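You operate a simulated robot arm through the tools that you are given. There is no shell and no other tool. Be economical: measure what you need, move in short steps, check, and stop when the job is done.

You are at the controls of a simulated two-armed robot. One attempt, no reset.

## Task
Drop the red and blue plugs into the PLUGS jar; close it again.
Fine: steady the jar for its lid, off and on; lid screwed home; the other jar stays. Hands unhurt; nothing dropped, spilt, damaged or left on.
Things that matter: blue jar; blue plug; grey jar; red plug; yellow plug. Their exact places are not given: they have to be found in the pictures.

The check looks at the end state, three seconds after you hand in, the way a careful person would. Anything else that was tipped, shoved, dropped, spilled or broken makes it a failure. A push-on lid holds only when it is set on centred and level and pressed home; a screw cap is set on level and turned clockwise until tight.

## Robot
Two 6-joint arms with two-finger parallel grippers on one trunk, on a base that drives. Base frame: it is fixed to the floor where the robot stands at the start and does not move with it; the origin is under the middle of the robot, x ahead of it, y to its left, z up; the surface under the hand at the start is at about z = 860. Units: mm, rad, N and s.
The left shoulder is at the start at [60, 187, 1197], the right one opposite. With the tool pointing down near the work surface each hand reaches from about 200 to 620 mm from the robot's upright axis, wherever it stands, measured 20 degrees to its own side. Payload 1.57 kg a hand.
The tool frame of a hand sits at the grasp point between the pads (the TCP): z along the fingers, y along the line on which they close. The tips reach 30 mm beyond it. Largest opening 110 mm; finger width 24, thickness 12; the body of the gripper, 48 by 112 mm, starts 78 mm behind the TCP.
Orientation is that of the tool frame in the base frame, as [roll, pitch, yaw] about the fixed x, y, z axes, in that order (R = Rz(yaw) Ry(pitch) Rx(roll)). With the fingers straight down and closing along the base's y, the tool's x points along the base's -x, its y along +y and its z along -z.

## Interface
- The arms move only by the tool drive_tool. It takes "left_steps", "right_steps" or both (then of equal length, played together; a hand with none holds still); each is text: rows parted by semicolons, each of 7 numbers parted by spaces: the shift along the tool's x, y, z in mm, then the turn, a rotation vector about the tool's x, y, z in rad, then the closure, from 0 (fully open) to 1 (shut). In form: dx dy dz rx ry rz hand; .... A call has 1 to 20 rows; each row shifts and turns the commanded pose from where the row before left it, along the tool's axes as they then stand. Each row takes 0.2 s and may step no farther than 50 mm and 0.15 rad from the row before; otherwise, or with a gripper value out of range, the whole call is refused. A pose out of reach is approached as far as the arm can. The call stops where the force on the tool passes 40 N (or 10 N more than at its start, if that is more) or the arm is blocked; 0.2 s more then pass. Each finger travels about 153 mm/s and halts on what it meets, pressing with about 29 N; the grip force reading is that of the motor and also rises with nothing between the fingers. The clock runs only during rows and for 0.2 s after the last one: add rows that do not move to give the fingers time. It gives the time, the measured TCP pose, the force on the tool (base axes), the opening and the grip force at its end, in the units of the frame above (readings bear some noise), with the torque about the TCP (base axes, N m) and any sound that the robot's microphone picked up.
- Cameras (640 x 400 px; columns grow to the right, rows downward): "scene" is now at [2.9, 19.1, 1737.2]; the picture's right is [0.18, -0.98, 0.00], its down [-0.76, -0.14, -0.64] and it looks along [0.63, 0.11, -0.77] (base axes); focal length 281 px, centre (320, 200). "left" rides on the left gripper at [70, -16, -141] in its tool frame; the picture's right is [0.23, 0.97, 0.00], its down [-0.85, 0.20, -0.48] and it looks along [-0.47, 0.11, 0.88] (tool axes); focal length 222 px, centre (320, 200). "right" rides on the right gripper at [70, 16, -141] in its tool frame; the picture's right is [-0.23, 0.97, 0.00], its down [-0.86, -0.20, -0.48] and it looks along [-0.47, -0.11, 0.88] (tool axes); focal length 222 px, centre (320, 200).
- camera(camera): a new picture of that camera. It takes no simulated time.
- raise_lower(by): slides the trunk up (or, below 0, down) by that many mm; the arms and the scene camera ride with it, the base frame stays. It gives what a move gives, with no picture.
- drive_base(legs): drives the robot by 1 to 6 legs, each [ahead, left, turn to the left] in mm, mm and rad, along the robot's own axes; the way and the turn of a leg run together, so that a leg with both is an arc; at most 1500 mm and 3.142 rad a leg. The arms and the cameras ride along, it lands a little off, and it stops where it bumps. It gives what a move gives.
- turn_head(pan, tilt): turns the head with the scene camera to pan (to the left, within 1.501 rad either way) and tilt (down, from -0.506 to 1.204), counted from straight ahead of the robot. It gives what a move gives.
- locate(camera, pixels): there is no depth. For up to 12 entries [column, row, z] of the newest picture of that camera ("zoom" is the newest enlarged one), the place [x, y] in the base frame at which the ray of that pixel passes the height z, good to about 3 mm, but the place of the scene camera against the robot may be out by one fixed shift of up to 25 mm in any direction. It takes no simulated time.
- zoom(camera, box): a new picture of the part [left, top, right, bottom] of that camera's present view, enlarged. It takes no simulated time.
- hand_in(): hands the job in; it is judged then, once.

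Work in short steps. Measure before you move; look again where a grasp or a placing could have gone wrong, and mend it. You have 80 turns and 62 pictures in all, those below and enlarged ones among them. Open the grippers and draw the arms clear of the work before you hand the job in, unless the task says otherwise.

The tools are called after "Emit:" as name(argument=value, ...) on one line, values as JSON. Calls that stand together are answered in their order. drive_tool: Moves the arms, as the interface text tells. Its arguments: {"type":"object","properties":{"left_steps":{"type":"string"},"right_steps":{"type":"string"}},"required":[]} The other tools are called the same way: raise_lower (by) slides the trunk up or down; drive_base (legs) drives the base; turn_head (pan, tilt) turns the head that bears the scene camera; camera (camera) takes a picture; locate (camera, pixels) gives the place at which the rays of pixels pass given heights; zoom (camera, box) takes an enlarged picture of a part of a camera's view; hand_in () hands the job in.

At the start:

```text
clock: 0.0
left_ee_pos: [377.7, 279.0, 1218.4]
left_orientation: [3.141, 0.0, 3.141]
left_force: [-0.3, -0.4, 0.1]
left_moment: [-0.03, -0.01, 0.0]
left_opening: 110.0
left_gripper_force: 0.1
right_ee_pos: [387.4, -122.8, 1237.3]
right_orientation: [3.141, 0.0, 3.14]
right_force: [-1.0, -0.9, -0.4]
right_moment: [0.01, 0.02, 0.01]
right_opening: 110.2
right_gripper_force: 0.0
trunk travel left (down, up): [-825.0, 165.0]
robot x, y, heading: [0.9, 1.2, 0.005]
head pan, tilt: [0.176, 0.88]
```

scene: 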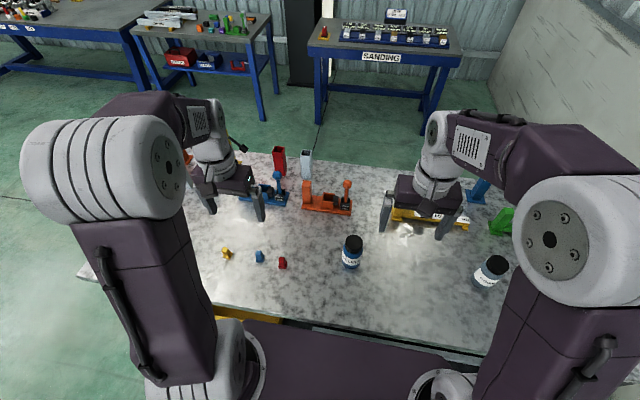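
right: 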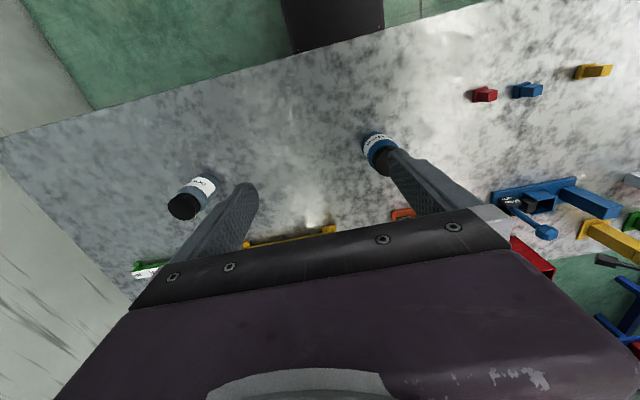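
left: 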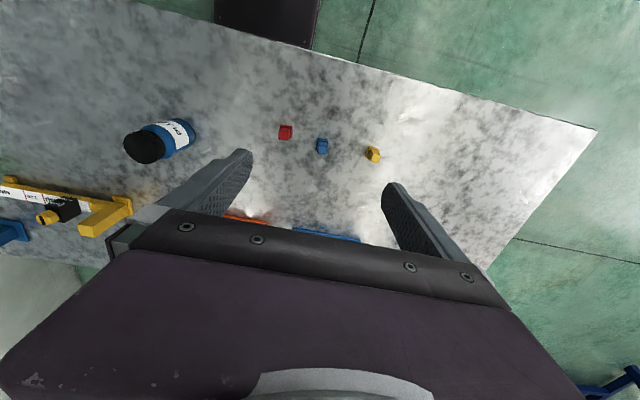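

The scene shows two jars, at about (352,252) and (490,270), and plugs at (227,253), (259,256) and (282,263). I zoom in to read the labels.

Emit:
zoom(camera="scene", box=[310, 215, 410, 290])

Emit:
zoom(camera="scene", box=[440, 240, 520, 300])

Emit:
zoom(camera="left", box=[110, 90, 400, 190])

```text
5.33 times, centred on (360, 252) of scene
```

zoom: 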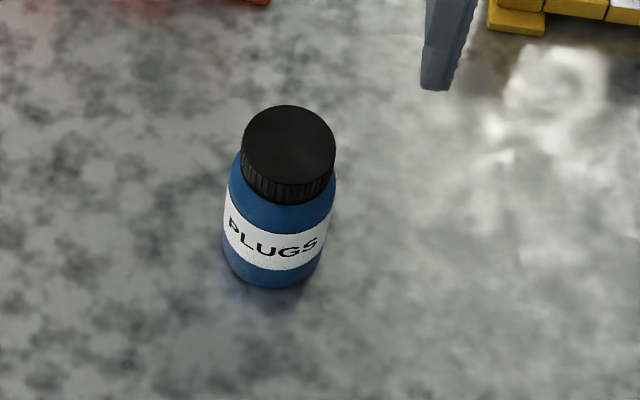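

```text
6.67 times, centred on (480, 270) of scene
```

zoom: 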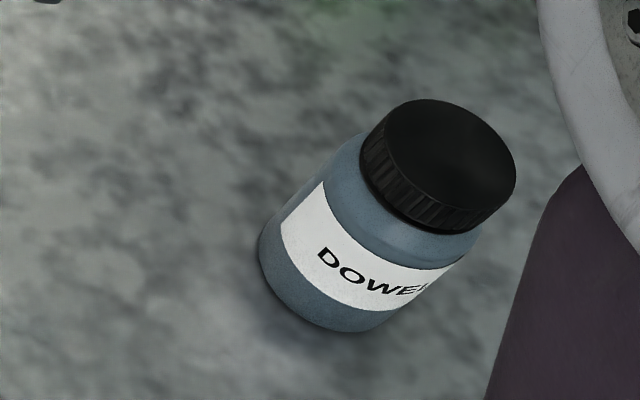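

```text
2.21 times, centred on (255, 140) of left
```

zoom: 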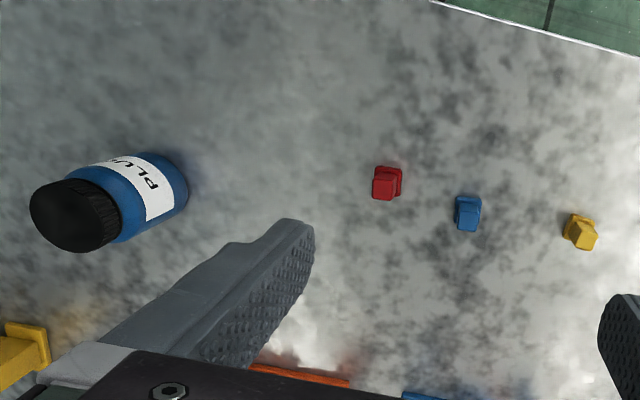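

The blue jar is PLUGS and has a ribbed screw cap. I locate the plugs and the jar's cap and base in the left view and in the scene view.

Emit:
locate(camera="zoom", pixels=[[387, 183, 868], [467, 213, 868], [580, 232, 868], [65, 217, 960], [65, 217, 980], [165, 180, 865], [31, 210, 970], [100, 217, 970], [65, 182, 970], [67, 252, 970]])

Emit:
locate(camera="scene", pixels=[[351.5, 242, 960], [351.5, 242, 980], [352, 264, 865], [259, 257, 868], [282, 264, 868], [227, 254, 868]])

```text
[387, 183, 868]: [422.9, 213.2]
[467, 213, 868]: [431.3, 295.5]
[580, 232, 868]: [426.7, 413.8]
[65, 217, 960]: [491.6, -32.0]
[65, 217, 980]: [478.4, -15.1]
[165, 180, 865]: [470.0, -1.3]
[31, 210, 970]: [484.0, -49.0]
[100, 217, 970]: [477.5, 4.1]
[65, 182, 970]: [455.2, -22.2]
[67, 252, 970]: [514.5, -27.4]
```

```text
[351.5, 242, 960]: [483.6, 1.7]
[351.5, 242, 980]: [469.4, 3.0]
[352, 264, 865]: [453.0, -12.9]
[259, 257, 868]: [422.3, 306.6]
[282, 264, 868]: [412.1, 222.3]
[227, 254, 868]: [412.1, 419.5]
```

Scene coordinates are off by about (-10,+10) from the left camera. I move the right hand over the jar at a safe height, with z about 1190, for a better view.

Emit:
drive_tool(right_steps="-5 38 15 0 0 0 0; -5 38 15 0 0 0 0; -5 37 15 0 0 0 0; 0 0 0 0 0 0 0")

Emit:
camera(camera="right")

```text
clock: 1.0
left_ee_pos: [376.7, 278.6, 1218.5]
left_orientation: [3.141, 0.002, -3.141]
left_force: [-0.9, -0.6, -1.1]
left_moment: [0.01, 0.03, -0.03]
left_opening: 109.9
left_gripper_force: 0.0
right_ee_pos: [401.1, -9.4, 1190.7]
right_orientation: [-3.139, -0.001, -3.142]
right_force: [0.4, -0.6, -0.3]
right_moment: [0.01, 0.01, -0.01]
right_opening: 110.0
right_gripper_force: 0.2
trunk travel left (down, up): [-825.0, 165.0]
robot x, y, heading: [-0.2, -1.1, 0.004]
head pan, tilt: [0.176, 0.88]
```

```text
55 pictures are left
```

right: 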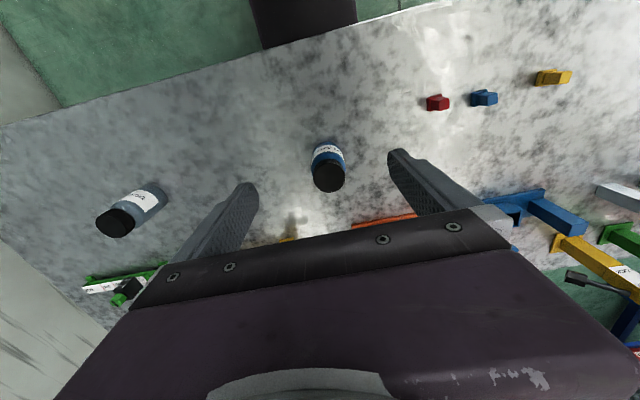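

The jar is at about (329,170) between the fingers. I zoom in on it.

Emit:
zoom(camera="right", box=[280, 130, 376, 200])

Emit:
zoom(camera="right", box=[400, 50, 600, 130])

```text
5.71 times, centred on (328, 165) of right
```

zoom: 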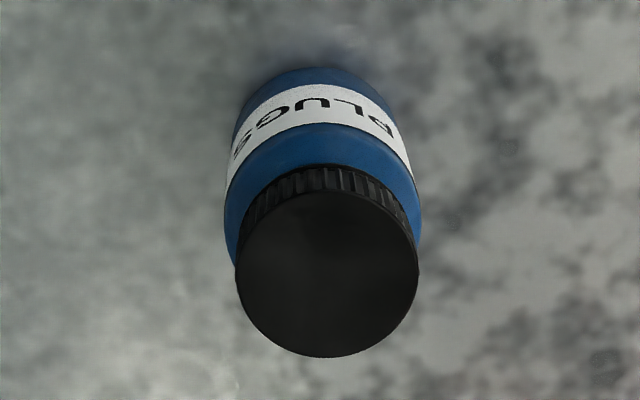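

```text
3.20 times, centred on (500, 90) of right
```

zoom: 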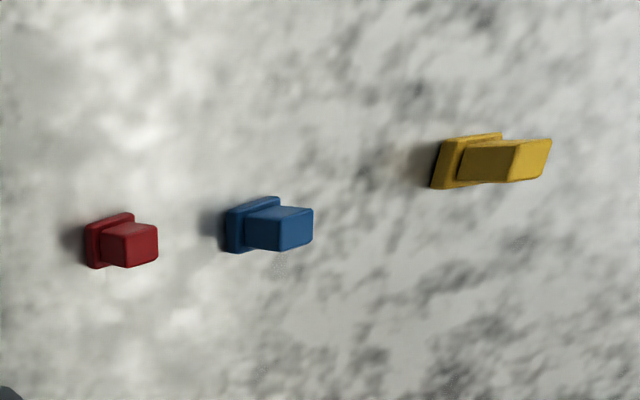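

The cap-top centre is at right pixel (329.3,177.8). I locate it at several heights, along with the base edge and the plugs.

Emit:
locate(camera="right", pixels=[[329.3, 177.8, 960], [329.3, 177.8, 990], [313.3, 177.8, 975], [345.3, 177.8, 975], [328.5, 142, 860], [328.5, 193, 975], [311.5, 170, 960], [345.5, 170, 960]])

Emit:
locate(camera="zoom", pixels=[[110, 242, 862], [140, 243, 880], [250, 225, 862], [290, 230, 885], [468, 162, 862], [525, 160, 890]])

```text
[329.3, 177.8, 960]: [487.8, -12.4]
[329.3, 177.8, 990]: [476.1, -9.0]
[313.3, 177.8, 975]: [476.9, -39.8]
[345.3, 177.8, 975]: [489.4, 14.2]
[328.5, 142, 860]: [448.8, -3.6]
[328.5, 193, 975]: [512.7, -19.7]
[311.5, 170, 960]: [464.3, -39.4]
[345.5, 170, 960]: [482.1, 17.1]
```

```text
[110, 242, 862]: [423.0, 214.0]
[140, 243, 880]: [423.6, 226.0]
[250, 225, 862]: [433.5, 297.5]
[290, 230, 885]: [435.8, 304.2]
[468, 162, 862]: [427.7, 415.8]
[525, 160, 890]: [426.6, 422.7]
```

The cap top triangulates to about (476,-9,987), with cap diameter about 53 and body diameter about 67. The left hand will steady the jar body from the left side, nearly horizontal with its camera on top, so I rotate it in place first.

Emit:
drive_tool(left_steps="0 0 0 0 0 -0.1428 0;0 0 0 0 0 -0.1428 0;0 0 0 0 0 -0.1428 0;0 0 0 0 0 -0.1428 0;0 0 0 0 0 -0.1428 0;0 0 0 0 0 -0.1428 0;0 0 0 0 0 -0.1428 0;0 0 0 0 0 -0.1428 0;0 0 0 0 0 -0.1428 0;0 0 0 0 0 -0.1428 0;0 0 0 0 0 -0.1428 0;0 0 0 0 0.1356 0 0;0 0 0 0 0.1356 0 0;0 0 0 0 0.1356 0 0;0 0 0 0 0.1356 0 0;0 0 0 0 0.1356 0 0;0 0 0 0 0.1356 0 0;0 0 0 0 0.1356 0 0;0 0 0 0 0.1356 0 0;0 0 0 0 0.1356 0 0")

```text
clock: 5.2
left_ee_pos: [377.5, 278.7, 1217.4]
left_orientation: [-3.138, -1.222, -1.573]
left_force: [0.2, -0.1, 0.2]
left_moment: [0.02, -0.01, -0.02]
left_opening: 110.0
left_gripper_force: 0.1
right_ee_pos: [401.7, -9.1, 1192.8]
right_orientation: [-3.141, -0.001, -3.141]
right_force: [-0.5, 0.0, -0.5]
right_moment: [-0.01, 0.02, 0.01]
right_opening: 109.9
right_gripper_force: 0.0
trunk travel left (down, up): [-825.0, 165.0]
robot x, y, heading: [-1.5, 0.9, -0.002]
head pan, tilt: [0.176, 0.88]
```

The reorientation worked. I move the left hand to the pre-grasp point at about (477,110,960).

Emit:
drive_tool(left_steps="-23 -12.5 30.85 0 0 0 0;-23 -12.5 30.85 0 0 0 0;-23 -12.5 30.85 0 0 0 0;-23 -12.5 30.85 0 0 0 0;-23 -12.5 30.85 0 0 0 0;-23 -12.5 30.85 0 0 0 0;-23 -12.5 30.85 0 0 0 0;-23 -12.5 30.85 0 0 0 0;0 0 0 0 0 0 0")

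Emit:
camera(camera="left")

Emit:
camera(camera="scene")

Emit:
camera(camera="right")

```text
clock: 7.2
left_ee_pos: [477.0, 107.0, 960.6]
left_orientation: [-3.14, -1.219, -1.573]
left_force: [0.6, -0.4, -0.6]
left_moment: [0.02, -0.01, -0.01]
left_opening: 110.1
left_gripper_force: 0.0
right_ee_pos: [401.2, -9.7, 1191.2]
right_orientation: [3.141, 0.001, -3.141]
right_force: [0.4, 0.6, -1.6]
right_moment: [0.0, -0.05, -0.02]
right_opening: 110.2
right_gripper_force: 0.0
trunk travel left (down, up): [-825.0, 165.0]
robot x, y, heading: [0.9, -1.6, -0.003]
head pan, tilt: [0.176, 0.88]
```

```text
52 pictures are left
```

left: 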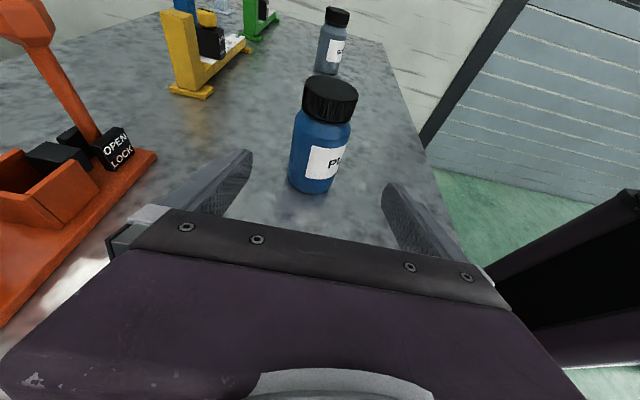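

```text
51 pictures are left
```

scene: 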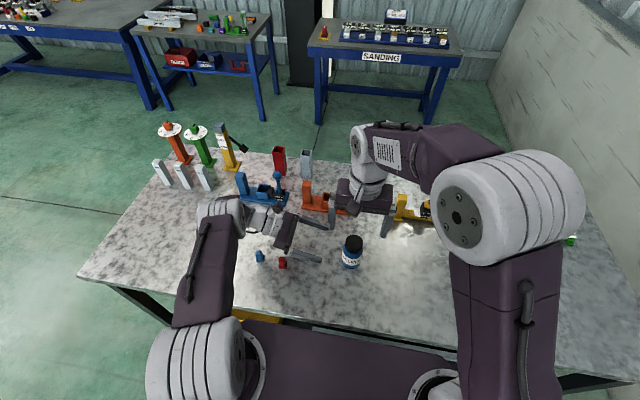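

```text
50 pictures are left
```

right: 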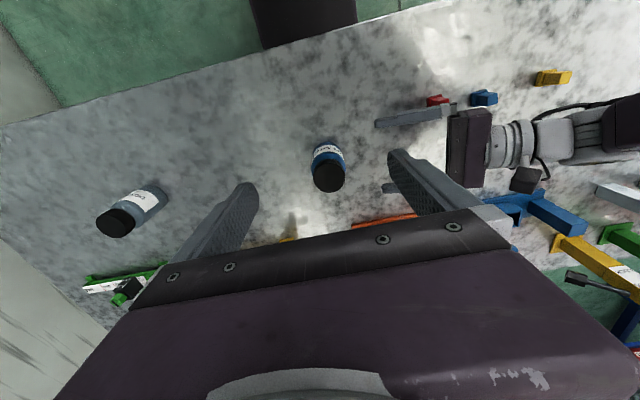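

I check the jar's alignment from this view (cap top centre about (331,93)) and the nearest orange fixture corner.

Emit:
zoom(camera="left", box=[230, 60, 430, 210])

Emit:
locate(camera="left", pixels=[[330, 90, 987], [330, 88, 987], [290, 178, 862], [332, 180, 862], [155, 155, 862], [25, 305, 862]])

```text
2.67 times, centred on (330, 135) of left
```

zoom: 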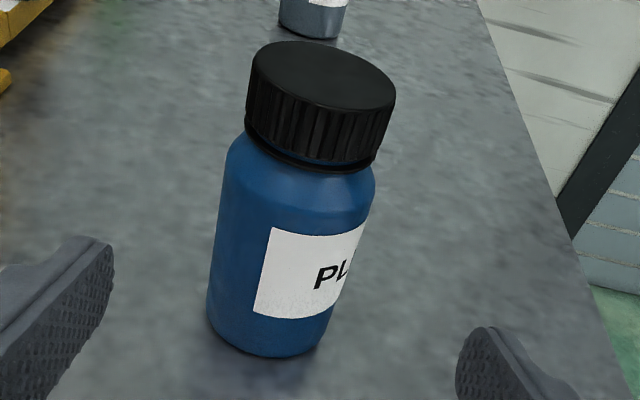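

```text
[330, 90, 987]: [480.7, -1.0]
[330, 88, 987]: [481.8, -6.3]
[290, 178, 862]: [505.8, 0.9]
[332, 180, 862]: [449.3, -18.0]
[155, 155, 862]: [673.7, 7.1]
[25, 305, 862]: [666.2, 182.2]
```

I refine with zoomed pixels of the jar's base edges, cap rim and front side.

Emit:
locate(camera="zoom", pixels=[[322, 74, 987], [250, 68, 987], [396, 92, 987], [270, 357, 862], [207, 320, 866], [325, 338, 866], [310, 168, 960], [310, 168, 955], [310, 168, 965], [318, 108, 987], [330, 41, 987]])

```text
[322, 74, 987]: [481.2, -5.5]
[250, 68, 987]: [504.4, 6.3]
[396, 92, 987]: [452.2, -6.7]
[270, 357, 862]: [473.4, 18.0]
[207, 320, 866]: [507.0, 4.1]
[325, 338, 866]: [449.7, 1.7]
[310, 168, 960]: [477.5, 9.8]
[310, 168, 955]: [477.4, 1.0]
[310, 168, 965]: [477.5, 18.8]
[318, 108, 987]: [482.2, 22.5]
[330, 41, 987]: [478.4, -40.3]
```

The jar axis is at about (478,-10) and the cap spans z 964–987. I advance the left hand around the body at z about 908.

Emit:
drive_tool(left_steps="-2.35 -0.3 32 0 0 0 0;-2.35 -0.3 32 0 0 0 0;-2.35 -0.3 32 0 0 0 0;-2.35 -0.3 32 0 0 0 0;0 0 0 0 0 0 0.2;0 0 0 0 0 0 0.3")

Emit:
camera(camera="left")

Emit:
zoom(camera="right", box=[250, 110, 430, 220])

```text
clock: 8.6
left_ee_pos: [478.6, -8.2, 909.3]
left_orientation: [-3.139, -1.221, -1.574]
left_force: [-0.5, -0.2, -1.2]
left_moment: [-0.01, -0.02, -0.01]
left_opening: 77.0
left_gripper_force: 0.1
right_ee_pos: [401.8, -9.6, 1191.7]
right_orientation: [-3.141, -0.001, -3.141]
right_force: [0.0, 0.3, 0.1]
right_moment: [0.01, -0.01, -0.05]
right_opening: 110.0
right_gripper_force: 0.0
trunk travel left (down, up): [-825.0, 165.0]
robot x, y, heading: [1.9, 1.0, 0.0]
head pan, tilt: [0.176, 0.88]
```

```text
48 pictures are left
```

left: 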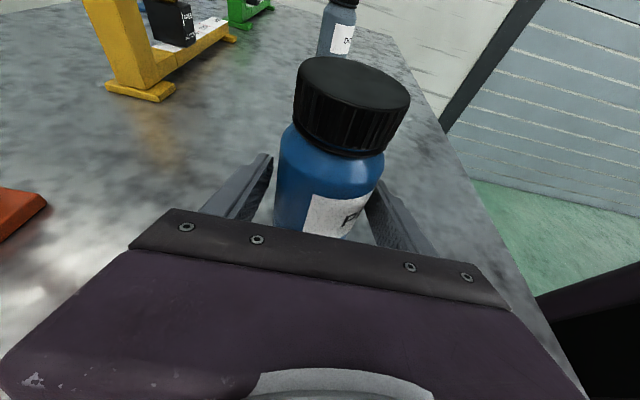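

```text
3.56 times, centred on (340, 165) of right
```

zoom: 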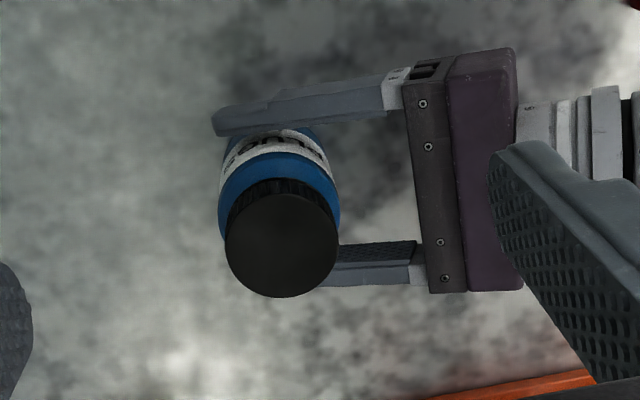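

Well centred. I close the left grip on the body.

Emit:
drive_tool(left_steps="0 0 0 0 0 0 0.37;0 0 0 0 0 0 0.41;0 0 0 0 0 0 0.46;0 0 0 0 0 0 0.55;0 0 0 0 0 0 0.8;0 0 0 0 0 0 0.8")

Emit:
zoom(camera="left", box=[230, 40, 430, 250])

Emit:
zoom(camera="right", box=[280, 130, 376, 200])

```text
clock: 10.0
left_ee_pos: [478.8, -8.2, 909.6]
left_orientation: [-3.141, -1.222, -1.572]
left_force: [-0.6, 0.7, 1.0]
left_moment: [-0.01, 0.0, 0.0]
left_opening: 62.4
left_gripper_force: 28.2
right_ee_pos: [402.0, -9.5, 1191.6]
right_orientation: [3.141, -0.001, 3.139]
right_force: [0.0, -1.2, -0.9]
right_moment: [0.02, 0.03, 0.0]
right_opening: 110.1
right_gripper_force: 0.1
trunk travel left (down, up): [-825.0, 165.0]
robot x, y, heading: [1.5, -0.3, -0.002]
head pan, tilt: [0.176, 0.88]
```

```text
1.90 times, centred on (330, 145) of left
```

zoom: 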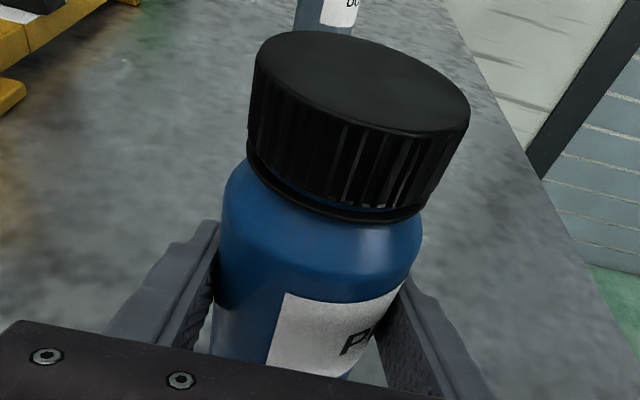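

```text
5.71 times, centred on (328, 165) of right
```

zoom: 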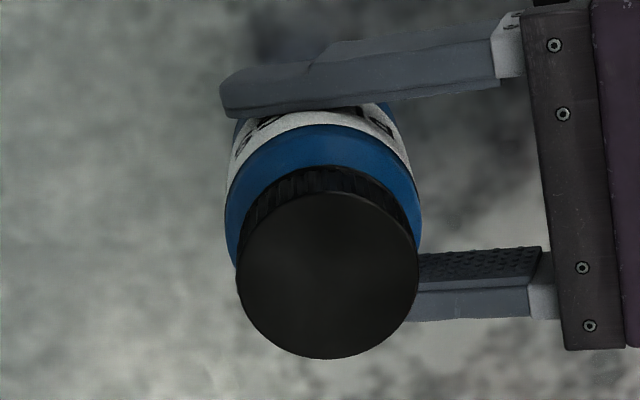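

The jar is gripped (62.4 mm, 28 N) and hasn't moved. I bring the right hand over the cap, pre-turn it clockwise by 90°, and check the axis before descending.

Emit:
drive_tool(right_steps="-38 0 0 0 0 0 0.2;-37.5 0 0 0 0 0 0.3;0 0 0 0 0 0.1428 0.3;0 0 0 0 0 0.1428 0.3;0 0 0 0 0 0.1428 0.3;0 0 0 0 0 0.1428 0.3;0 0 0 0 0 0.1428 0.3;0 0 0 0 0 0.1428 0.3;0 0 0 0 0 0.1428 0.3;0 0 0 0 0 0.1428 0.3;0 0 0 0 0 0.1428 0.3;0 0 0 0 0 0.1428 0.3;0 0 0 0 0 0.1428 0.3;0 0 40 0 0 0 0.3;0 0 40 0 0 0 0.3;0 0 40 0 0 0 0.3;0 0 10 0 0 0 0.3")

Emit:
camera(camera="right")

Emit:
camera(camera="left")

```text
clock: 13.6
left_ee_pos: [480.3, -8.2, 908.9]
left_orientation: [-3.14, -1.218, -1.572]
left_force: [0.9, 0.8, 0.2]
left_moment: [0.05, -0.08, -0.03]
left_opening: 63.0
left_gripper_force: 28.9
right_ee_pos: [475.8, -8.5, 1062.9]
right_orientation: [-3.141, 0.001, 1.57]
right_force: [-0.2, 0.7, -0.3]
right_moment: [-0.04, -0.02, 0.01]
right_opening: 76.9
right_gripper_force: 0.1
trunk travel left (down, up): [-825.0, 165.0]
robot x, y, heading: [3.1, -2.3, 0.0]
head pan, tilt: [0.176, 0.88]
```

```text
44 pictures are left
```

right: 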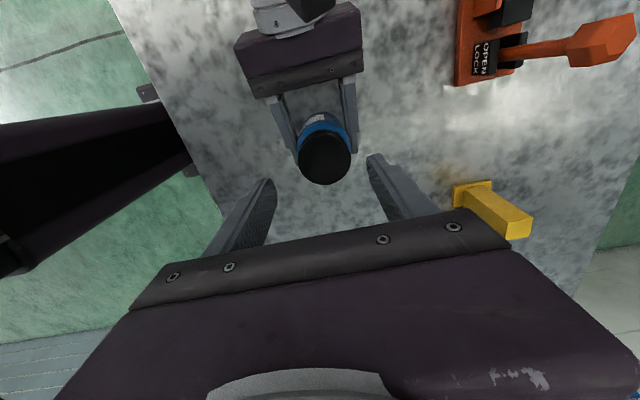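

```text
43 pictures are left
```

left: 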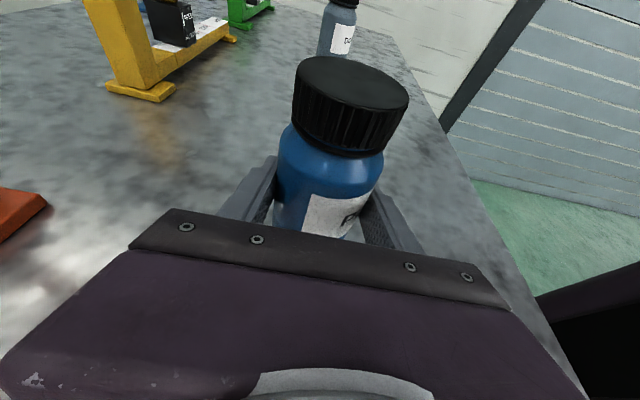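

I check the cap centre, about (325,158), from this view.

Emit:
zoom(camera="right", box=[270, 100, 380, 200])

Emit:
locate(camera="zoom", pixels=[[319, 233, 987], [218, 233, 987], [424, 225, 987], [320, 336, 987], [320, 130, 987]])

```text
4.00 times, centred on (325, 150) of right
```

zoom: 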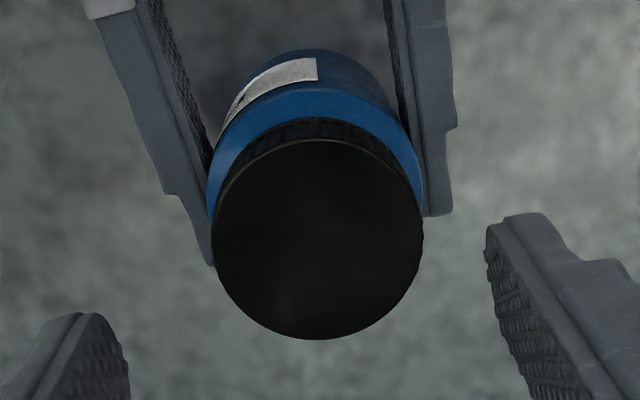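

```text
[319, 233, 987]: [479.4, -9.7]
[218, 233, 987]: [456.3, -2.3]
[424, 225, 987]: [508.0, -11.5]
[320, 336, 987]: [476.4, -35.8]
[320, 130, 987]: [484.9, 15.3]
```

Cap centre is about (479.5,-10). I correct by (+3.5,-1.7), descend to z 998 and close on the cap.

Emit:
drive_tool(right_steps="-1.7 3.5 15 0 0 0 0.3;0 0 25 0 0 0 0.3;0 0 25 0 0 0 0.3;0 0 0 0 0 0 0.3;0 0 0 0 0 0 0.42;0 0 0 0 0 0 0.48;0 0 0 0 0 0 0.55;0 0 0 0 0 0 0.7;0 0 0 0 0 0 0.9;0 0 0 0 0 0 0.9")

Emit:
zoom(camera="left", box=[230, 20, 430, 250])

```text
clock: 15.8
left_ee_pos: [479.9, -7.4, 909.6]
left_orientation: [-3.14, -1.221, -1.573]
left_force: [-1.4, 0.7, 1.1]
left_moment: [-0.02, -0.2, -0.01]
left_opening: 62.8
left_gripper_force: 29.2
right_ee_pos: [479.5, -9.5, 996.2]
right_orientation: [-3.141, 0.0, 1.57]
right_force: [2.2, 0.1, -0.8]
right_moment: [-0.05, -0.06, -0.01]
right_opening: 52.3
right_gripper_force: 29.0
trunk travel left (down, up): [-825.0, 165.0]
robot x, y, heading: [-0.4, 0.3, -0.001]
head pan, tilt: [0.176, 0.88]
```

```text
1.74 times, centred on (330, 135) of left
```

zoom: 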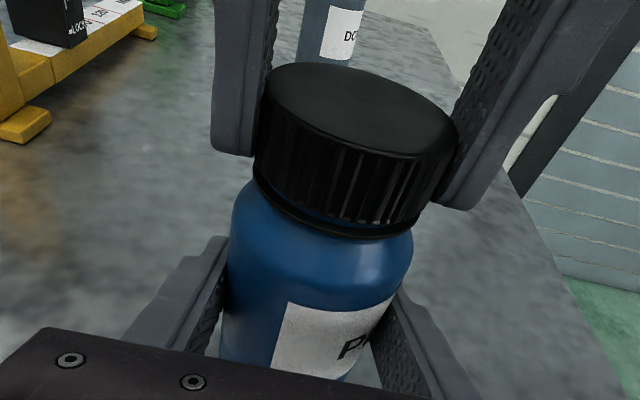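

Cap gripped at 52.3 mm. I start unscrewing counterclockwise, which is negative tool rz.

Emit:
drive_tool(right_steps="0 0 0 0 0 -0.08 0.9;0 0 0 0 0 -0.08 0.9;0 0 0 0 0 -0.08 0.9;0 0 0 0 0 -0.08 0.9;0 0 0 0 0 -0.08 0.9")

Emit:
zoom(camera="left", box=[230, 20, 430, 250])

```text
clock: 17.0
left_ee_pos: [479.9, -8.5, 910.4]
left_orientation: [-3.139, -1.22, -1.573]
left_force: [13.2, -16.9, -2.0]
left_moment: [0.55, 0.68, 0.1]
left_opening: 63.0
left_gripper_force: 28.4
right_ee_pos: [479.3, -10.7, 995.6]
right_orientation: [-3.14, -0.002, 1.972]
right_force: [-12.4, 16.6, 3.5]
right_moment: [0.85, 0.48, -0.03]
right_opening: 52.1
right_gripper_force: 29.1
trunk travel left (down, up): [-825.0, 165.0]
robot x, y, heading: [-1.7, 3.2, -0.001]
head pan, tilt: [0.176, 0.88]
```

```text
1.74 times, centred on (330, 135) of left
```

zoom: 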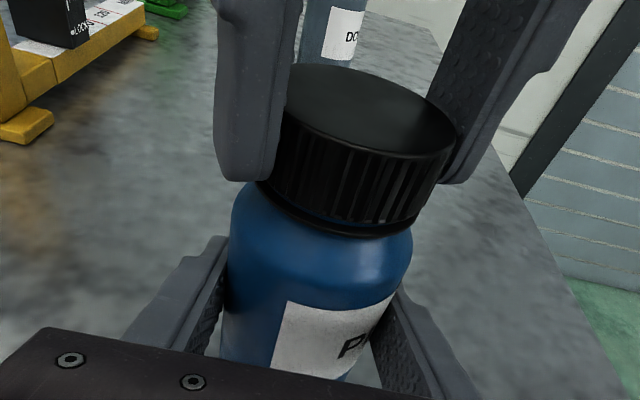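

The cap turns freely with little z torque, but a 20 N side load has built up along tool x. I shift +1.5 mm along tool x to relieve it and check.

Emit:
drive_tool(right_steps="0.8 -0.2 0 0 0 0 0.9;0.7 -0.2 0 0 0 0 0.9;0 0 0 0 0 0 0.9")

```text
clock: 17.8
left_ee_pos: [480.8, -7.0, 909.5]
left_orientation: [-3.138, -1.22, -1.571]
left_force: [14.2, -4.1, 0.9]
left_moment: [0.04, 0.6, 0.02]
left_opening: 62.9
left_gripper_force: 28.6
right_ee_pos: [480.5, -10.3, 996.4]
right_orientation: [-3.14, 0.001, 1.972]
right_force: [-13.0, 3.3, 3.6]
right_moment: [0.16, 0.42, -0.02]
right_opening: 52.2
right_gripper_force: 29.2
trunk travel left (down, up): [-825.0, 165.0]
robot x, y, heading: [-0.3, 0.9, 0.0]
head pan, tilt: [0.176, 0.88]
```

The stiffness is about 9 N/mm. I trim the remaining x load and continue unscrewing with a slight lift.

Emit:
drive_tool(right_steps="0.8 -1.1 -0.4 0 0 0 0.9;0 0 -0.05 0 0 -0.1 0.9;0 0 -0.05 0 0 -0.1 0.9;0 0 -0.05 0 0 -0.1 0.9;0 0 -0.05 0 0 -0.1 0.9;0 0 -0.05 0 0 -0.1 0.9;0 0 -0.05 0 0 -0.1 0.9")

```text
clock: 19.4
left_ee_pos: [478.8, -8.1, 909.3]
left_orientation: [-3.14, -1.22, -1.573]
left_force: [2.5, 12.3, 4.3]
left_moment: [-0.4, 0.25, 0.09]
left_opening: 62.7
left_gripper_force: 29.5
right_ee_pos: [477.9, -9.3, 998.7]
right_orientation: [3.141, -0.001, 2.572]
right_force: [-3.2, -12.5, -2.8]
right_moment: [-0.56, -0.05, -0.07]
right_opening: 52.2
right_gripper_force: 28.8
trunk travel left (down, up): [-825.0, 165.0]
robot x, y, heading: [-1.7, -1.4, 0.001]
head pan, tilt: [0.176, 0.88]
```

The side load is small now and stays correctable. I trim it and keep turning.

Emit:
drive_tool(right_steps="-0.45 -1.25 0 0 0 0 0.9;0 0 -0.05 0 0 -0.1 0.9;0 0 -0.05 0 0 -0.1 0.9;0 0 -0.05 0 0 -0.1 0.9;0 0 -0.05 0 0 -0.1 0.9;0 0 -0.05 0 0 -0.1 0.9;0 0 -0.05 0 0 -0.1 0.9")

```text
clock: 21.0
left_ee_pos: [478.9, -7.9, 908.8]
left_orientation: [-3.139, -1.22, -1.574]
left_force: [13.2, -9.7, -0.9]
left_moment: [0.46, 0.66, 0.07]
left_opening: 62.8
left_gripper_force: 29.4
right_ee_pos: [479.0, -9.9, 996.9]
right_orientation: [-3.141, -0.002, -3.11]
right_force: [-12.0, 10.3, 0.1]
right_moment: [0.33, 0.31, 0.0]
right_opening: 52.3
right_gripper_force: 28.4
trunk travel left (down, up): [-825.0, 165.0]
robot x, y, heading: [-0.8, -4.2, -0.002]
head pan, tilt: [0.176, 0.88]
```

That is 1.6 rad so far. I trim and turn on by 1 rad more.

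Emit:
drive_tool(right_steps="1.2 1.0 0 0 0 0 0.9;0 0 -0.05 0 0 -0.1 0.9;0 0 -0.05 0 0 -0.1 0.9;0 0 -0.05 0 0 -0.1 0.9;0 0 -0.05 0 0 -0.1 0.9;0 0 -0.05 0 0 -0.1 0.9;0 0 -0.05 0 0 -0.1 0.9;0 0 -0.05 0 0 -0.1 0.9;0 0 -0.05 0 0 -0.1 0.9")

Emit:
camera(camera="left")

```text
clock: 23.0
left_ee_pos: [478.6, -7.9, 909.1]
left_orientation: [-3.141, -1.22, -1.573]
left_force: [-9.9, 10.0, 5.0]
left_moment: [-0.36, -0.72, 0.01]
left_opening: 62.3
left_gripper_force: 28.7
right_ee_pos: [477.7, -9.0, 998.7]
right_orientation: [3.141, 0.001, -2.311]
right_force: [8.7, -9.2, -7.5]
right_moment: [-0.54, -0.07, -0.02]
right_opening: 52.2
right_gripper_force: 28.7
trunk travel left (down, up): [-825.0, 165.0]
robot x, y, heading: [0.2, 0.3, 0.001]
head pan, tilt: [0.176, 0.88]
```

```text
39 pictures are left
```

left: 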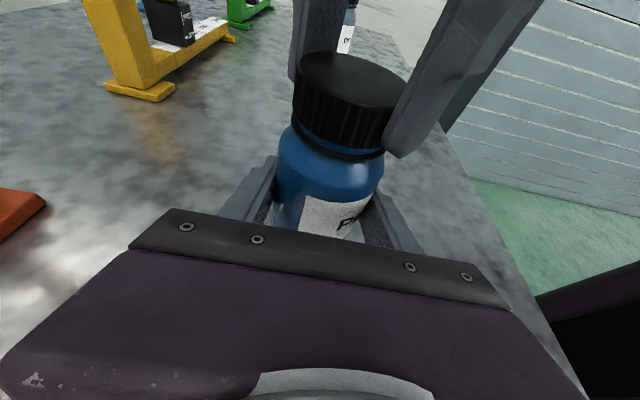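

The cap is rising, with a gap visible below it. I trim and continue turning.

Emit:
drive_tool(right_steps="0 -1.2 0.4 0 0 0 0.9;0 0 -0.03 0 0 -0.1 0.9;0 0 -0.03 0 0 -0.1 0.9;0 0 -0.03 0 0 -0.1 0.9;0 0 -0.03 0 0 -0.1 0.9;0 0 -0.03 0 0 -0.1 0.9;0 0 -0.03 0 0 -0.1 0.9;0 0 -0.03 0 0 -0.1 0.9")

```text
clock: 24.8
left_ee_pos: [480.0, -9.3, 909.9]
left_orientation: [3.139, -1.221, -1.571]
left_force: [-8.3, -6.2, -1.0]
left_moment: [0.32, -0.46, 0.06]
left_opening: 62.6
left_gripper_force: 28.7
right_ee_pos: [478.7, -10.4, 998.5]
right_orientation: [-3.141, 0.001, -1.611]
right_force: [6.7, 5.5, -0.1]
right_moment: [0.09, -0.14, -0.04]
right_opening: 52.3
right_gripper_force: 28.8
trunk travel left (down, up): [-825.0, 165.0]
robot x, y, heading: [-0.4, -0.8, 0.001]
head pan, tilt: [0.176, 0.88]
```

Half a turn is done. I keep going, watching for the wrist limit.

Emit:
drive_tool(right_steps="-0.5 -0.6 0 0 0 0 0.9;0 0 -0.04 0 0 -0.1 0.9;0 0 -0.04 0 0 -0.1 0.9;0 0 -0.04 0 0 -0.1 0.9;0 0 -0.04 0 0 -0.1 0.9;0 0 -0.04 0 0 -0.1 0.9;0 0 -0.04 0 0 -0.1 0.9;0 0 -0.04 0 0 -0.1 0.9;0 0 -0.04 0 0 -0.1 0.9")

Emit:
zoom(camera="left", box=[230, 20, 430, 250])

```text
clock: 26.8
left_ee_pos: [479.4, -8.7, 909.7]
left_orientation: [-3.14, -1.22, -1.573]
left_force: [-9.8, 7.4, 0.1]
left_moment: [-0.51, -0.66, 0.13]
left_opening: 62.1
left_gripper_force: 28.8
right_ee_pos: [479.7, -9.9, 998.9]
right_orientation: [3.141, 0.002, -0.809]
right_force: [10.3, -7.2, -1.7]
right_moment: [-0.15, -0.17, -0.19]
right_opening: 52.3
right_gripper_force: 29.4
trunk travel left (down, up): [-825.0, 165.0]
robot x, y, heading: [-0.2, -0.1, -0.001]
head pan, tilt: [0.176, 0.88]
```

```text
1.74 times, centred on (330, 135) of left
```

zoom: 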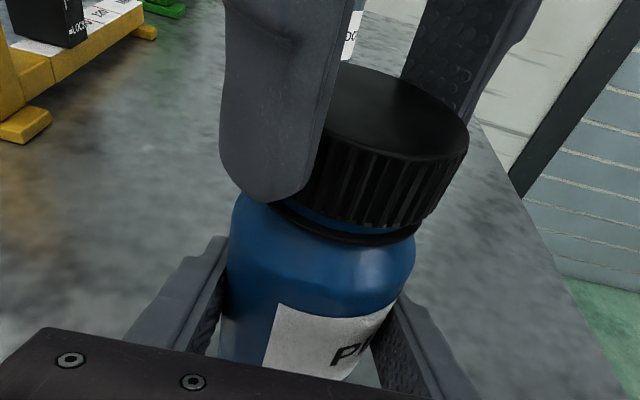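

Progress continues with no wrist limit yet at 2.38·π/2 turned. I trim and continue.

Emit:
drive_tool(right_steps="1.1 -0.2 0 0 0 0 0.9;0 0 -0.04 0 0 -0.1 0.9;0 0 -0.04 0 0 -0.1 0.9;0 0 -0.04 0 0 -0.1 0.9;0 0 -0.04 0 0 -0.1 0.9;0 0 -0.04 0 0 -0.1 0.9;0 0 -0.04 0 0 -0.1 0.9;0 0 -0.04 0 0 -0.1 0.9;0 0 -0.04 0 0 -0.1 0.9")

```text
clock: 28.8
left_ee_pos: [479.7, -8.4, 909.1]
left_orientation: [3.141, -1.221, -1.57]
left_force: [-6.7, -6.9, -1.5]
left_moment: [0.42, -0.48, 0.11]
left_opening: 62.5
left_gripper_force: 28.6
right_ee_pos: [480.0, -10.9, 998.9]
right_orientation: [-3.141, 0.001, -0.012]
right_force: [6.5, 7.3, 0.6]
right_moment: [0.19, -0.14, -0.13]
right_opening: 52.1
right_gripper_force: 29.1
trunk travel left (down, up): [-825.0, 165.0]
robot x, y, heading: [-0.1, -1.4, 0.0]
head pan, tilt: [0.176, 0.88]
```

Still turning freely at 4.7 rad. I continue.

Emit:
drive_tool(right_steps="0.6 -0.7 0 0 0 0 0.9;0 0 -0.04 0 0 -0.1 0.9;0 0 -0.04 0 0 -0.1 0.9;0 0 -0.04 0 0 -0.1 0.9;0 0 -0.04 0 0 -0.1 0.9;0 0 -0.04 0 0 -0.1 0.9;0 0 -0.04 0 0 -0.1 0.9;0 0 -0.04 0 0 -0.1 0.9;0 0 -0.04 0 0 -0.1 0.9")

Emit:
zoom(camera="left", box=[230, 20, 430, 250])

```text
clock: 30.2
left_ee_pos: [475.0, -7.9, 908.9]
left_orientation: [3.132, -1.22, -1.57]
left_force: [-13.1, 2.2, 6.5]
left_moment: [0.36, -0.64, 0.51]
left_opening: 63.8
left_gripper_force: 29.3
right_ee_pos: [468.5, 13.1, 999.2]
right_orientation: [3.103, -0.022, 0.391]
right_force: [9.5, -1.8, 6.0]
right_moment: [-0.32, -0.05, -0.17]
right_opening: 52.7
right_gripper_force: 28.9
right hand out of reach, approached as far as the arm can: row 5, 6
trunk travel left (down, up): [-825.0, 165.0]
robot x, y, heading: [-2.7, -1.5, 0.001]
head pan, tilt: [0.176, 0.88]
stopped in row 6 (right hand): the force on the tool passed its limit at 44 N (the readings are from after the stop); the commanded pose is now the measured one
```

```text
1.74 times, centred on (330, 135) of left
```

zoom: 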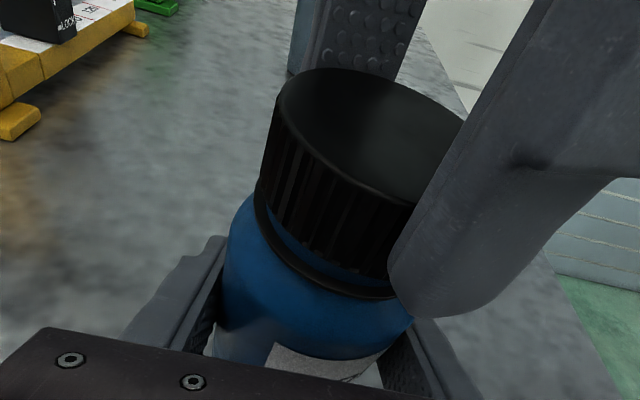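

The wrist limit was reached at yaw about 0.3 and the hand swerved, tilting the jar in the left grip by about 0.25 rad. I bring the cap back along the reverse path, unwinding slightly, to set the jar upright again.

Emit:
drive_tool(right_steps="0.15 3.2 0 0.005 -0.003 0.04 0.9;0.15 3.2 0 0.005 -0.003 0.04 0.9;0.15 3.2 0 0.005 -0.003 0.04 0.9;0.15 3.2 0 0.005 -0.003 0.04 0.9;0.15 3.2 0 0.005 -0.003 0.04 0.9")

Emit:
zoom(camera="left", box=[230, 20, 430, 250])

```text
clock: 31.4
left_ee_pos: [476.7, -8.3, 907.7]
left_orientation: [3.132, -1.219, -1.567]
left_force: [-9.7, -9.3, -4.9]
left_moment: [0.7, -0.65, -0.08]
left_opening: 61.4
left_gripper_force: 28.5
right_ee_pos: [473.3, -3.2, 998.8]
right_orientation: [3.135, -0.008, 0.191]
right_force: [9.8, 9.1, 3.2]
right_moment: [0.16, -0.27, 0.22]
right_opening: 52.7
right_gripper_force: 29.0
trunk travel left (down, up): [-825.0, 165.0]
robot x, y, heading: [-3.8, 2.2, 0.004]
head pan, tilt: [0.176, 0.88]
```

```text
1.74 times, centred on (330, 135) of left
```

zoom: 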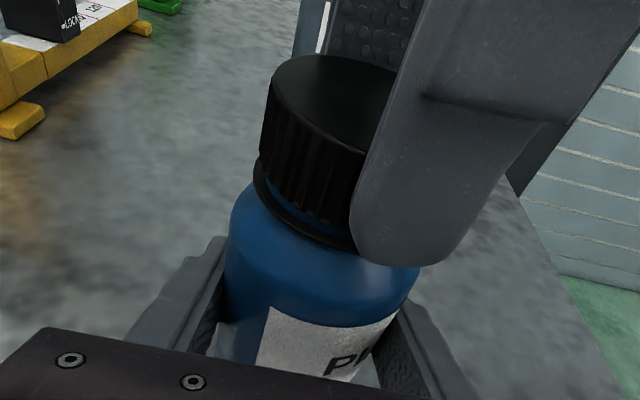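

The jar is coming upright. I continue the last (+5,-7) mm.

Emit:
drive_tool(right_steps="1.4 2.7 0 0 -0.003 0.02 0.9;1.4 2.7 0 0 -0.003 0.02 0.9;1.3 2.6 0 0 -0.002 0.02 0.9;0 0 0 0 0 0 0.9")

Emit:
camera(camera="left")

Emit:
camera(camera="scene")

```text
clock: 32.4
left_ee_pos: [478.1, -8.0, 908.2]
left_orientation: [3.134, -1.218, -1.567]
left_force: [10.7, -12.2, -5.2]
left_moment: [0.61, 0.57, -0.18]
left_opening: 61.4
left_gripper_force: 28.8
right_ee_pos: [477.5, -12.1, 997.7]
right_orientation: [3.132, 0.005, 0.129]
right_force: [-10.5, 11.9, 4.7]
right_moment: [0.47, 0.33, 0.21]
right_opening: 52.6
right_gripper_force: 28.7
trunk travel left (down, up): [-825.0, 165.0]
robot x, y, heading: [0.4, -0.0, -0.002]
head pan, tilt: [0.176, 0.88]
```

```text
35 pictures are left
```

left: 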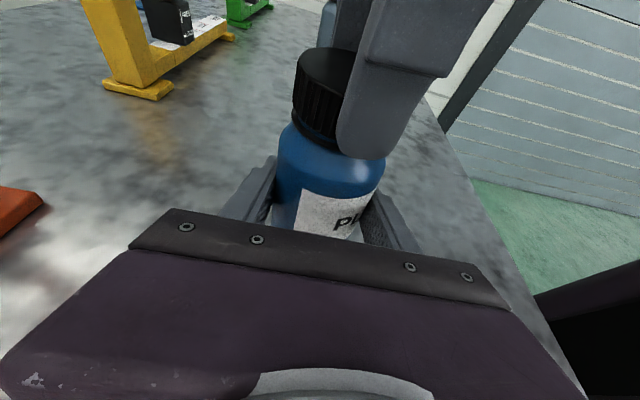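

```text
34 pictures are left
```

scene: 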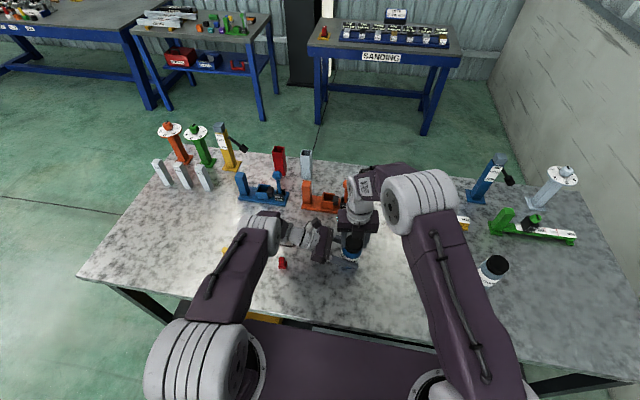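

The jar is upright again. I relieve the residual load, open the right fingers to 75 mm, and look.

Emit:
drive_tool(right_steps="-0.8 -1.2 -0.3 0 0 0 0.9;0 0 0 0 0 0 0.45;0 0 0 0 0 0 0.32;0 0 0 0 0 0 0.32;0 0 -30 0 0 0 0.32;0 0 -30 0 0 0 0.32")

Emit:
zoom(camera="left", box=[230, 20, 430, 250])

```text
clock: 33.8
left_ee_pos: [476.2, -8.0, 909.1]
left_orientation: [3.135, -1.221, -1.571]
left_force: [0.4, 0.0, 0.9]
left_moment: [-0.06, 0.0, -0.01]
left_opening: 61.1
left_gripper_force: 29.3
right_ee_pos: [476.7, -10.8, 1058.4]
right_orientation: [3.134, 0.002, 0.131]
right_force: [0.9, 0.4, 0.4]
right_moment: [0.0, 0.01, -0.03]
right_opening: 74.5
right_gripper_force: 0.1
trunk travel left (down, up): [-825.0, 165.0]
robot x, y, heading: [-1.1, -1.8, 0.002]
head pan, tilt: [0.176, 0.88]
```

```text
1.74 times, centred on (330, 135) of left
```

zoom: 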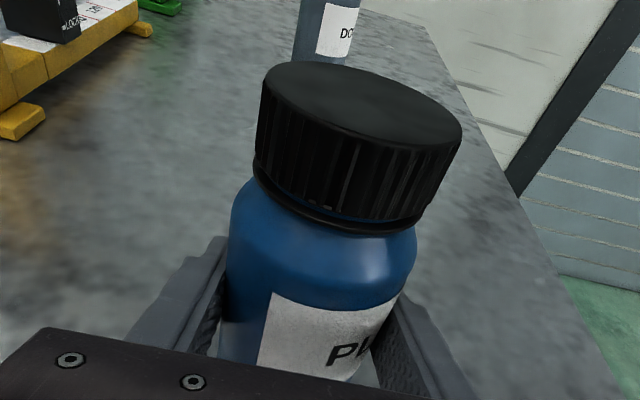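

The right hand is free, the cap is still on and the jar is upright. I rewind the right wrist clockwise in two calls.

Emit:
drive_tool(right_steps="0 0 0 0.007 0 0.14 0.32;0 0 0 0 0 0.14 0.32;0 0 0 0 0 0.14 0.32;0 0 0 0 0 0.14 0.32;0 0 0 0 0 0.14 0.32;0 0 0 0 0 0.14 0.32;0 0 0 0 0 0.14 0.32;0 0 0 0 0 0.14 0.32;0 0 0 0 0 0.14 0.32;0 0 0 0 0 0.14 0.32;0 0 0 0 0 0.14 0.32;0 0 0 0 0 0.14 0.32;0 0 0 0 0 0.14 0.32;0 0 0 0 0 0.14 0.32;0 0 0 0 0 0.14 0.32;0 0 0 0 0 0.14 0.32;0 0 0 0 0 0.14 0.32;0 0 0 0 0 0.14 0.32")

Emit:
drive_tool(right_steps="0 0 0 0 0 0.14 0.32;0 0 0 0 0 0.14 0.32;0 0 0 0 0 0.14 0.32;0 0 0 0 0 0.14 0.32;0 0 0 0 0 0.14 0.32;0 0 0 0 0 0.14 0.32;0 0 0 0 0 0.14 0.32;0 0 0 0 0 0.14 0.32;0 0 0 0 0 0.14 0.32;0 0 0 0 0 0.14 0.32;0 0 0 0 0 0.14 0.32;0 0 0 0 0 0.14 0.32;0 0 0 0 0 0.14 0.32;0 0 0 0 0 0.14 0.32;0 0 0 0 0 0.14 0.32;0 0 0 0 0 0.14 0.32")

Emit:
zoom(camera="right", box=[270, 100, 380, 200])

```text
clock: 37.6
left_ee_pos: [476.2, -8.1, 908.9]
left_orientation: [3.134, -1.22, -1.57]
left_force: [0.9, 0.2, 3.9]
left_moment: [-0.13, -0.03, -0.03]
left_opening: 61.4
left_gripper_force: 28.8
right_ee_pos: [477.3, -8.5, 1059.3]
right_orientation: [-3.14, -0.002, -2.392]
right_force: [0.1, -0.2, 1.0]
right_moment: [0.02, 0.01, -0.01]
right_opening: 75.0
right_gripper_force: 0.0
trunk travel left (down, up): [-825.0, 165.0]
robot x, y, heading: [0.3, -3.8, -0.001]
head pan, tilt: [0.176, 0.88]
```

```text
clock: 41.0
left_ee_pos: [476.0, -8.1, 908.2]
left_orientation: [3.134, -1.22, -1.57]
left_force: [-0.7, 0.4, 3.1]
left_moment: [-0.08, 0.03, -0.01]
left_opening: 61.2
left_gripper_force: 29.3
right_ee_pos: [478.8, -8.9, 1058.3]
right_orientation: [-3.141, 0.001, 1.651]
right_force: [0.0, 0.8, 0.3]
right_moment: [0.0, -0.01, 0.0]
right_opening: 74.8
right_gripper_force: 0.1
trunk travel left (down, up): [-825.0, 165.0]
robot x, y, heading: [-2.9, -2.7, -0.001]
head pan, tilt: [0.176, 0.88]
```

```text
4.00 times, centred on (325, 150) of right
```

zoom: 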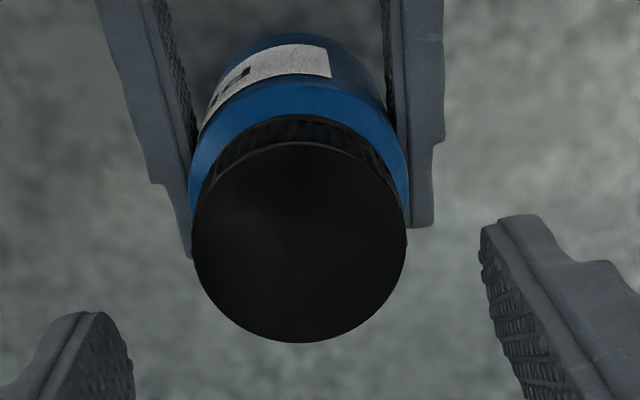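

Cap centre is at zoom pixel (300,241). I locate it.

Emit:
locate(camera="zoom", pixels=[[300, 241, 990], [193, 241, 990], [407, 241, 990], [300, 141, 990], [300, 342, 990]])

```text
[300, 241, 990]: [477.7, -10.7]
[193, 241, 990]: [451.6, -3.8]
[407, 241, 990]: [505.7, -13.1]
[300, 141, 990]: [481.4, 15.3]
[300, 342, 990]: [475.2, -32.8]
```

The cap is within 1 mm of the hand axis. I descend to z 1000 and grip.

Emit:
drive_tool(right_steps="0 0 20 0 0 0 0.32;0 0 20 0 0 0 0.32;-1 0 18 0 0 0 0.32;0 0 0 0 0 0 0.42;0 0 0 0 0 0 0.48;0 0 0 0 0 0 0.55;0 0 0 0 0 0 0.7;0 0 0 0 0 0 0.9;0 0 0 0 0 0 0.9")

```text
clock: 43.0
left_ee_pos: [476.4, -8.7, 909.4]
left_orientation: [3.132, -1.22, -1.57]
left_force: [-0.5, -0.3, 3.1]
left_moment: [-0.09, -0.01, 0.02]
left_opening: 61.2
left_gripper_force: 28.5
right_ee_pos: [476.8, -8.9, 1000.1]
right_orientation: [3.141, 0.0, 1.654]
right_force: [0.0, -0.5, -0.1]
right_moment: [-0.03, -0.02, -0.01]
right_opening: 52.2
right_gripper_force: 28.8
trunk travel left (down, up): [-825.0, 165.0]
robot x, y, heading: [2.5, -0.8, 0.0]
head pan, tilt: [0.176, 0.88]
```

Clean grip. I keep unscrewing.

Emit:
drive_tool(right_steps="0 0 -0.05 0 0 -0.1 0.9;0 0 -0.05 0 0 -0.1 0.9;0 0 -0.05 0 0 -0.1 0.9;0 0 -0.05 0 0 -0.1 0.9;0 0 -0.05 0 0 -0.1 0.9;0 0 -0.05 0 0 -0.1 0.9;0 0 -0.05 0 0 -0.1 0.9;0 0 -0.05 0 0 -0.1 0.9")

```text
clock: 44.8
left_ee_pos: [476.4, -8.4, 908.3]
left_orientation: [3.133, -1.22, -1.57]
left_force: [-0.6, -0.4, 2.9]
left_moment: [-0.11, -0.01, 0.01]
left_opening: 61.3
left_gripper_force: 28.7
right_ee_pos: [476.3, -9.5, 1001.0]
right_orientation: [-3.138, 0.001, 2.457]
right_force: [-0.2, -0.3, 0.8]
right_moment: [0.03, 0.05, 0.01]
right_opening: 52.5
right_gripper_force: 29.0
trunk travel left (down, up): [-825.0, 165.0]
robot x, y, heading: [-3.9, -2.2, 0.003]
head pan, tilt: [0.176, 0.88]
```

There are now no side loads at all, so the cap is probably free. I test with a 4 mm lift and look.

Emit:
drive_tool(right_steps="0 0 -2 0 0 0 0.9;0 0 -2 0 0 0 0.9;0 0 -2 0 0 0 0.9;0 0 0 0 0 0 0.9")

Emit:
zoom(camera="left", box=[230, 20, 430, 250])

```text
clock: 45.8
left_ee_pos: [478.4, -8.5, 908.3]
left_orientation: [3.133, -1.219, -1.57]
left_force: [0.0, 0.1, 2.1]
left_moment: [-0.11, 0.01, -0.01]
left_opening: 61.3
left_gripper_force: 29.2
right_ee_pos: [475.9, -8.7, 1006.8]
right_orientation: [-3.141, 0.002, 2.456]
right_force: [0.7, 0.9, 0.2]
right_moment: [0.01, -0.02, -0.02]
right_opening: 52.2
right_gripper_force: 29.2
trunk travel left (down, up): [-825.0, 165.0]
robot x, y, heading: [-1.9, 1.4, -0.004]
head pan, tilt: [0.176, 0.88]
```

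```text
1.74 times, centred on (330, 135) of left
```

zoom: 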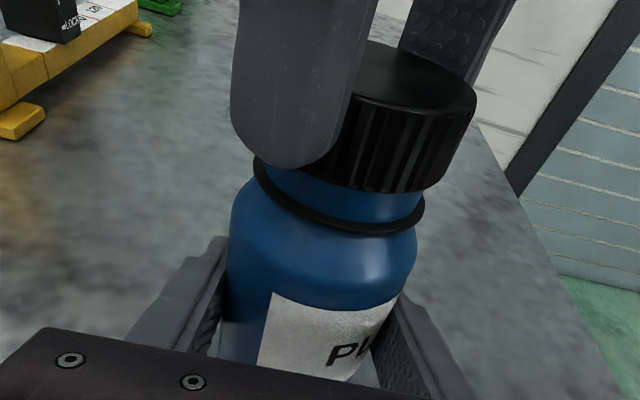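

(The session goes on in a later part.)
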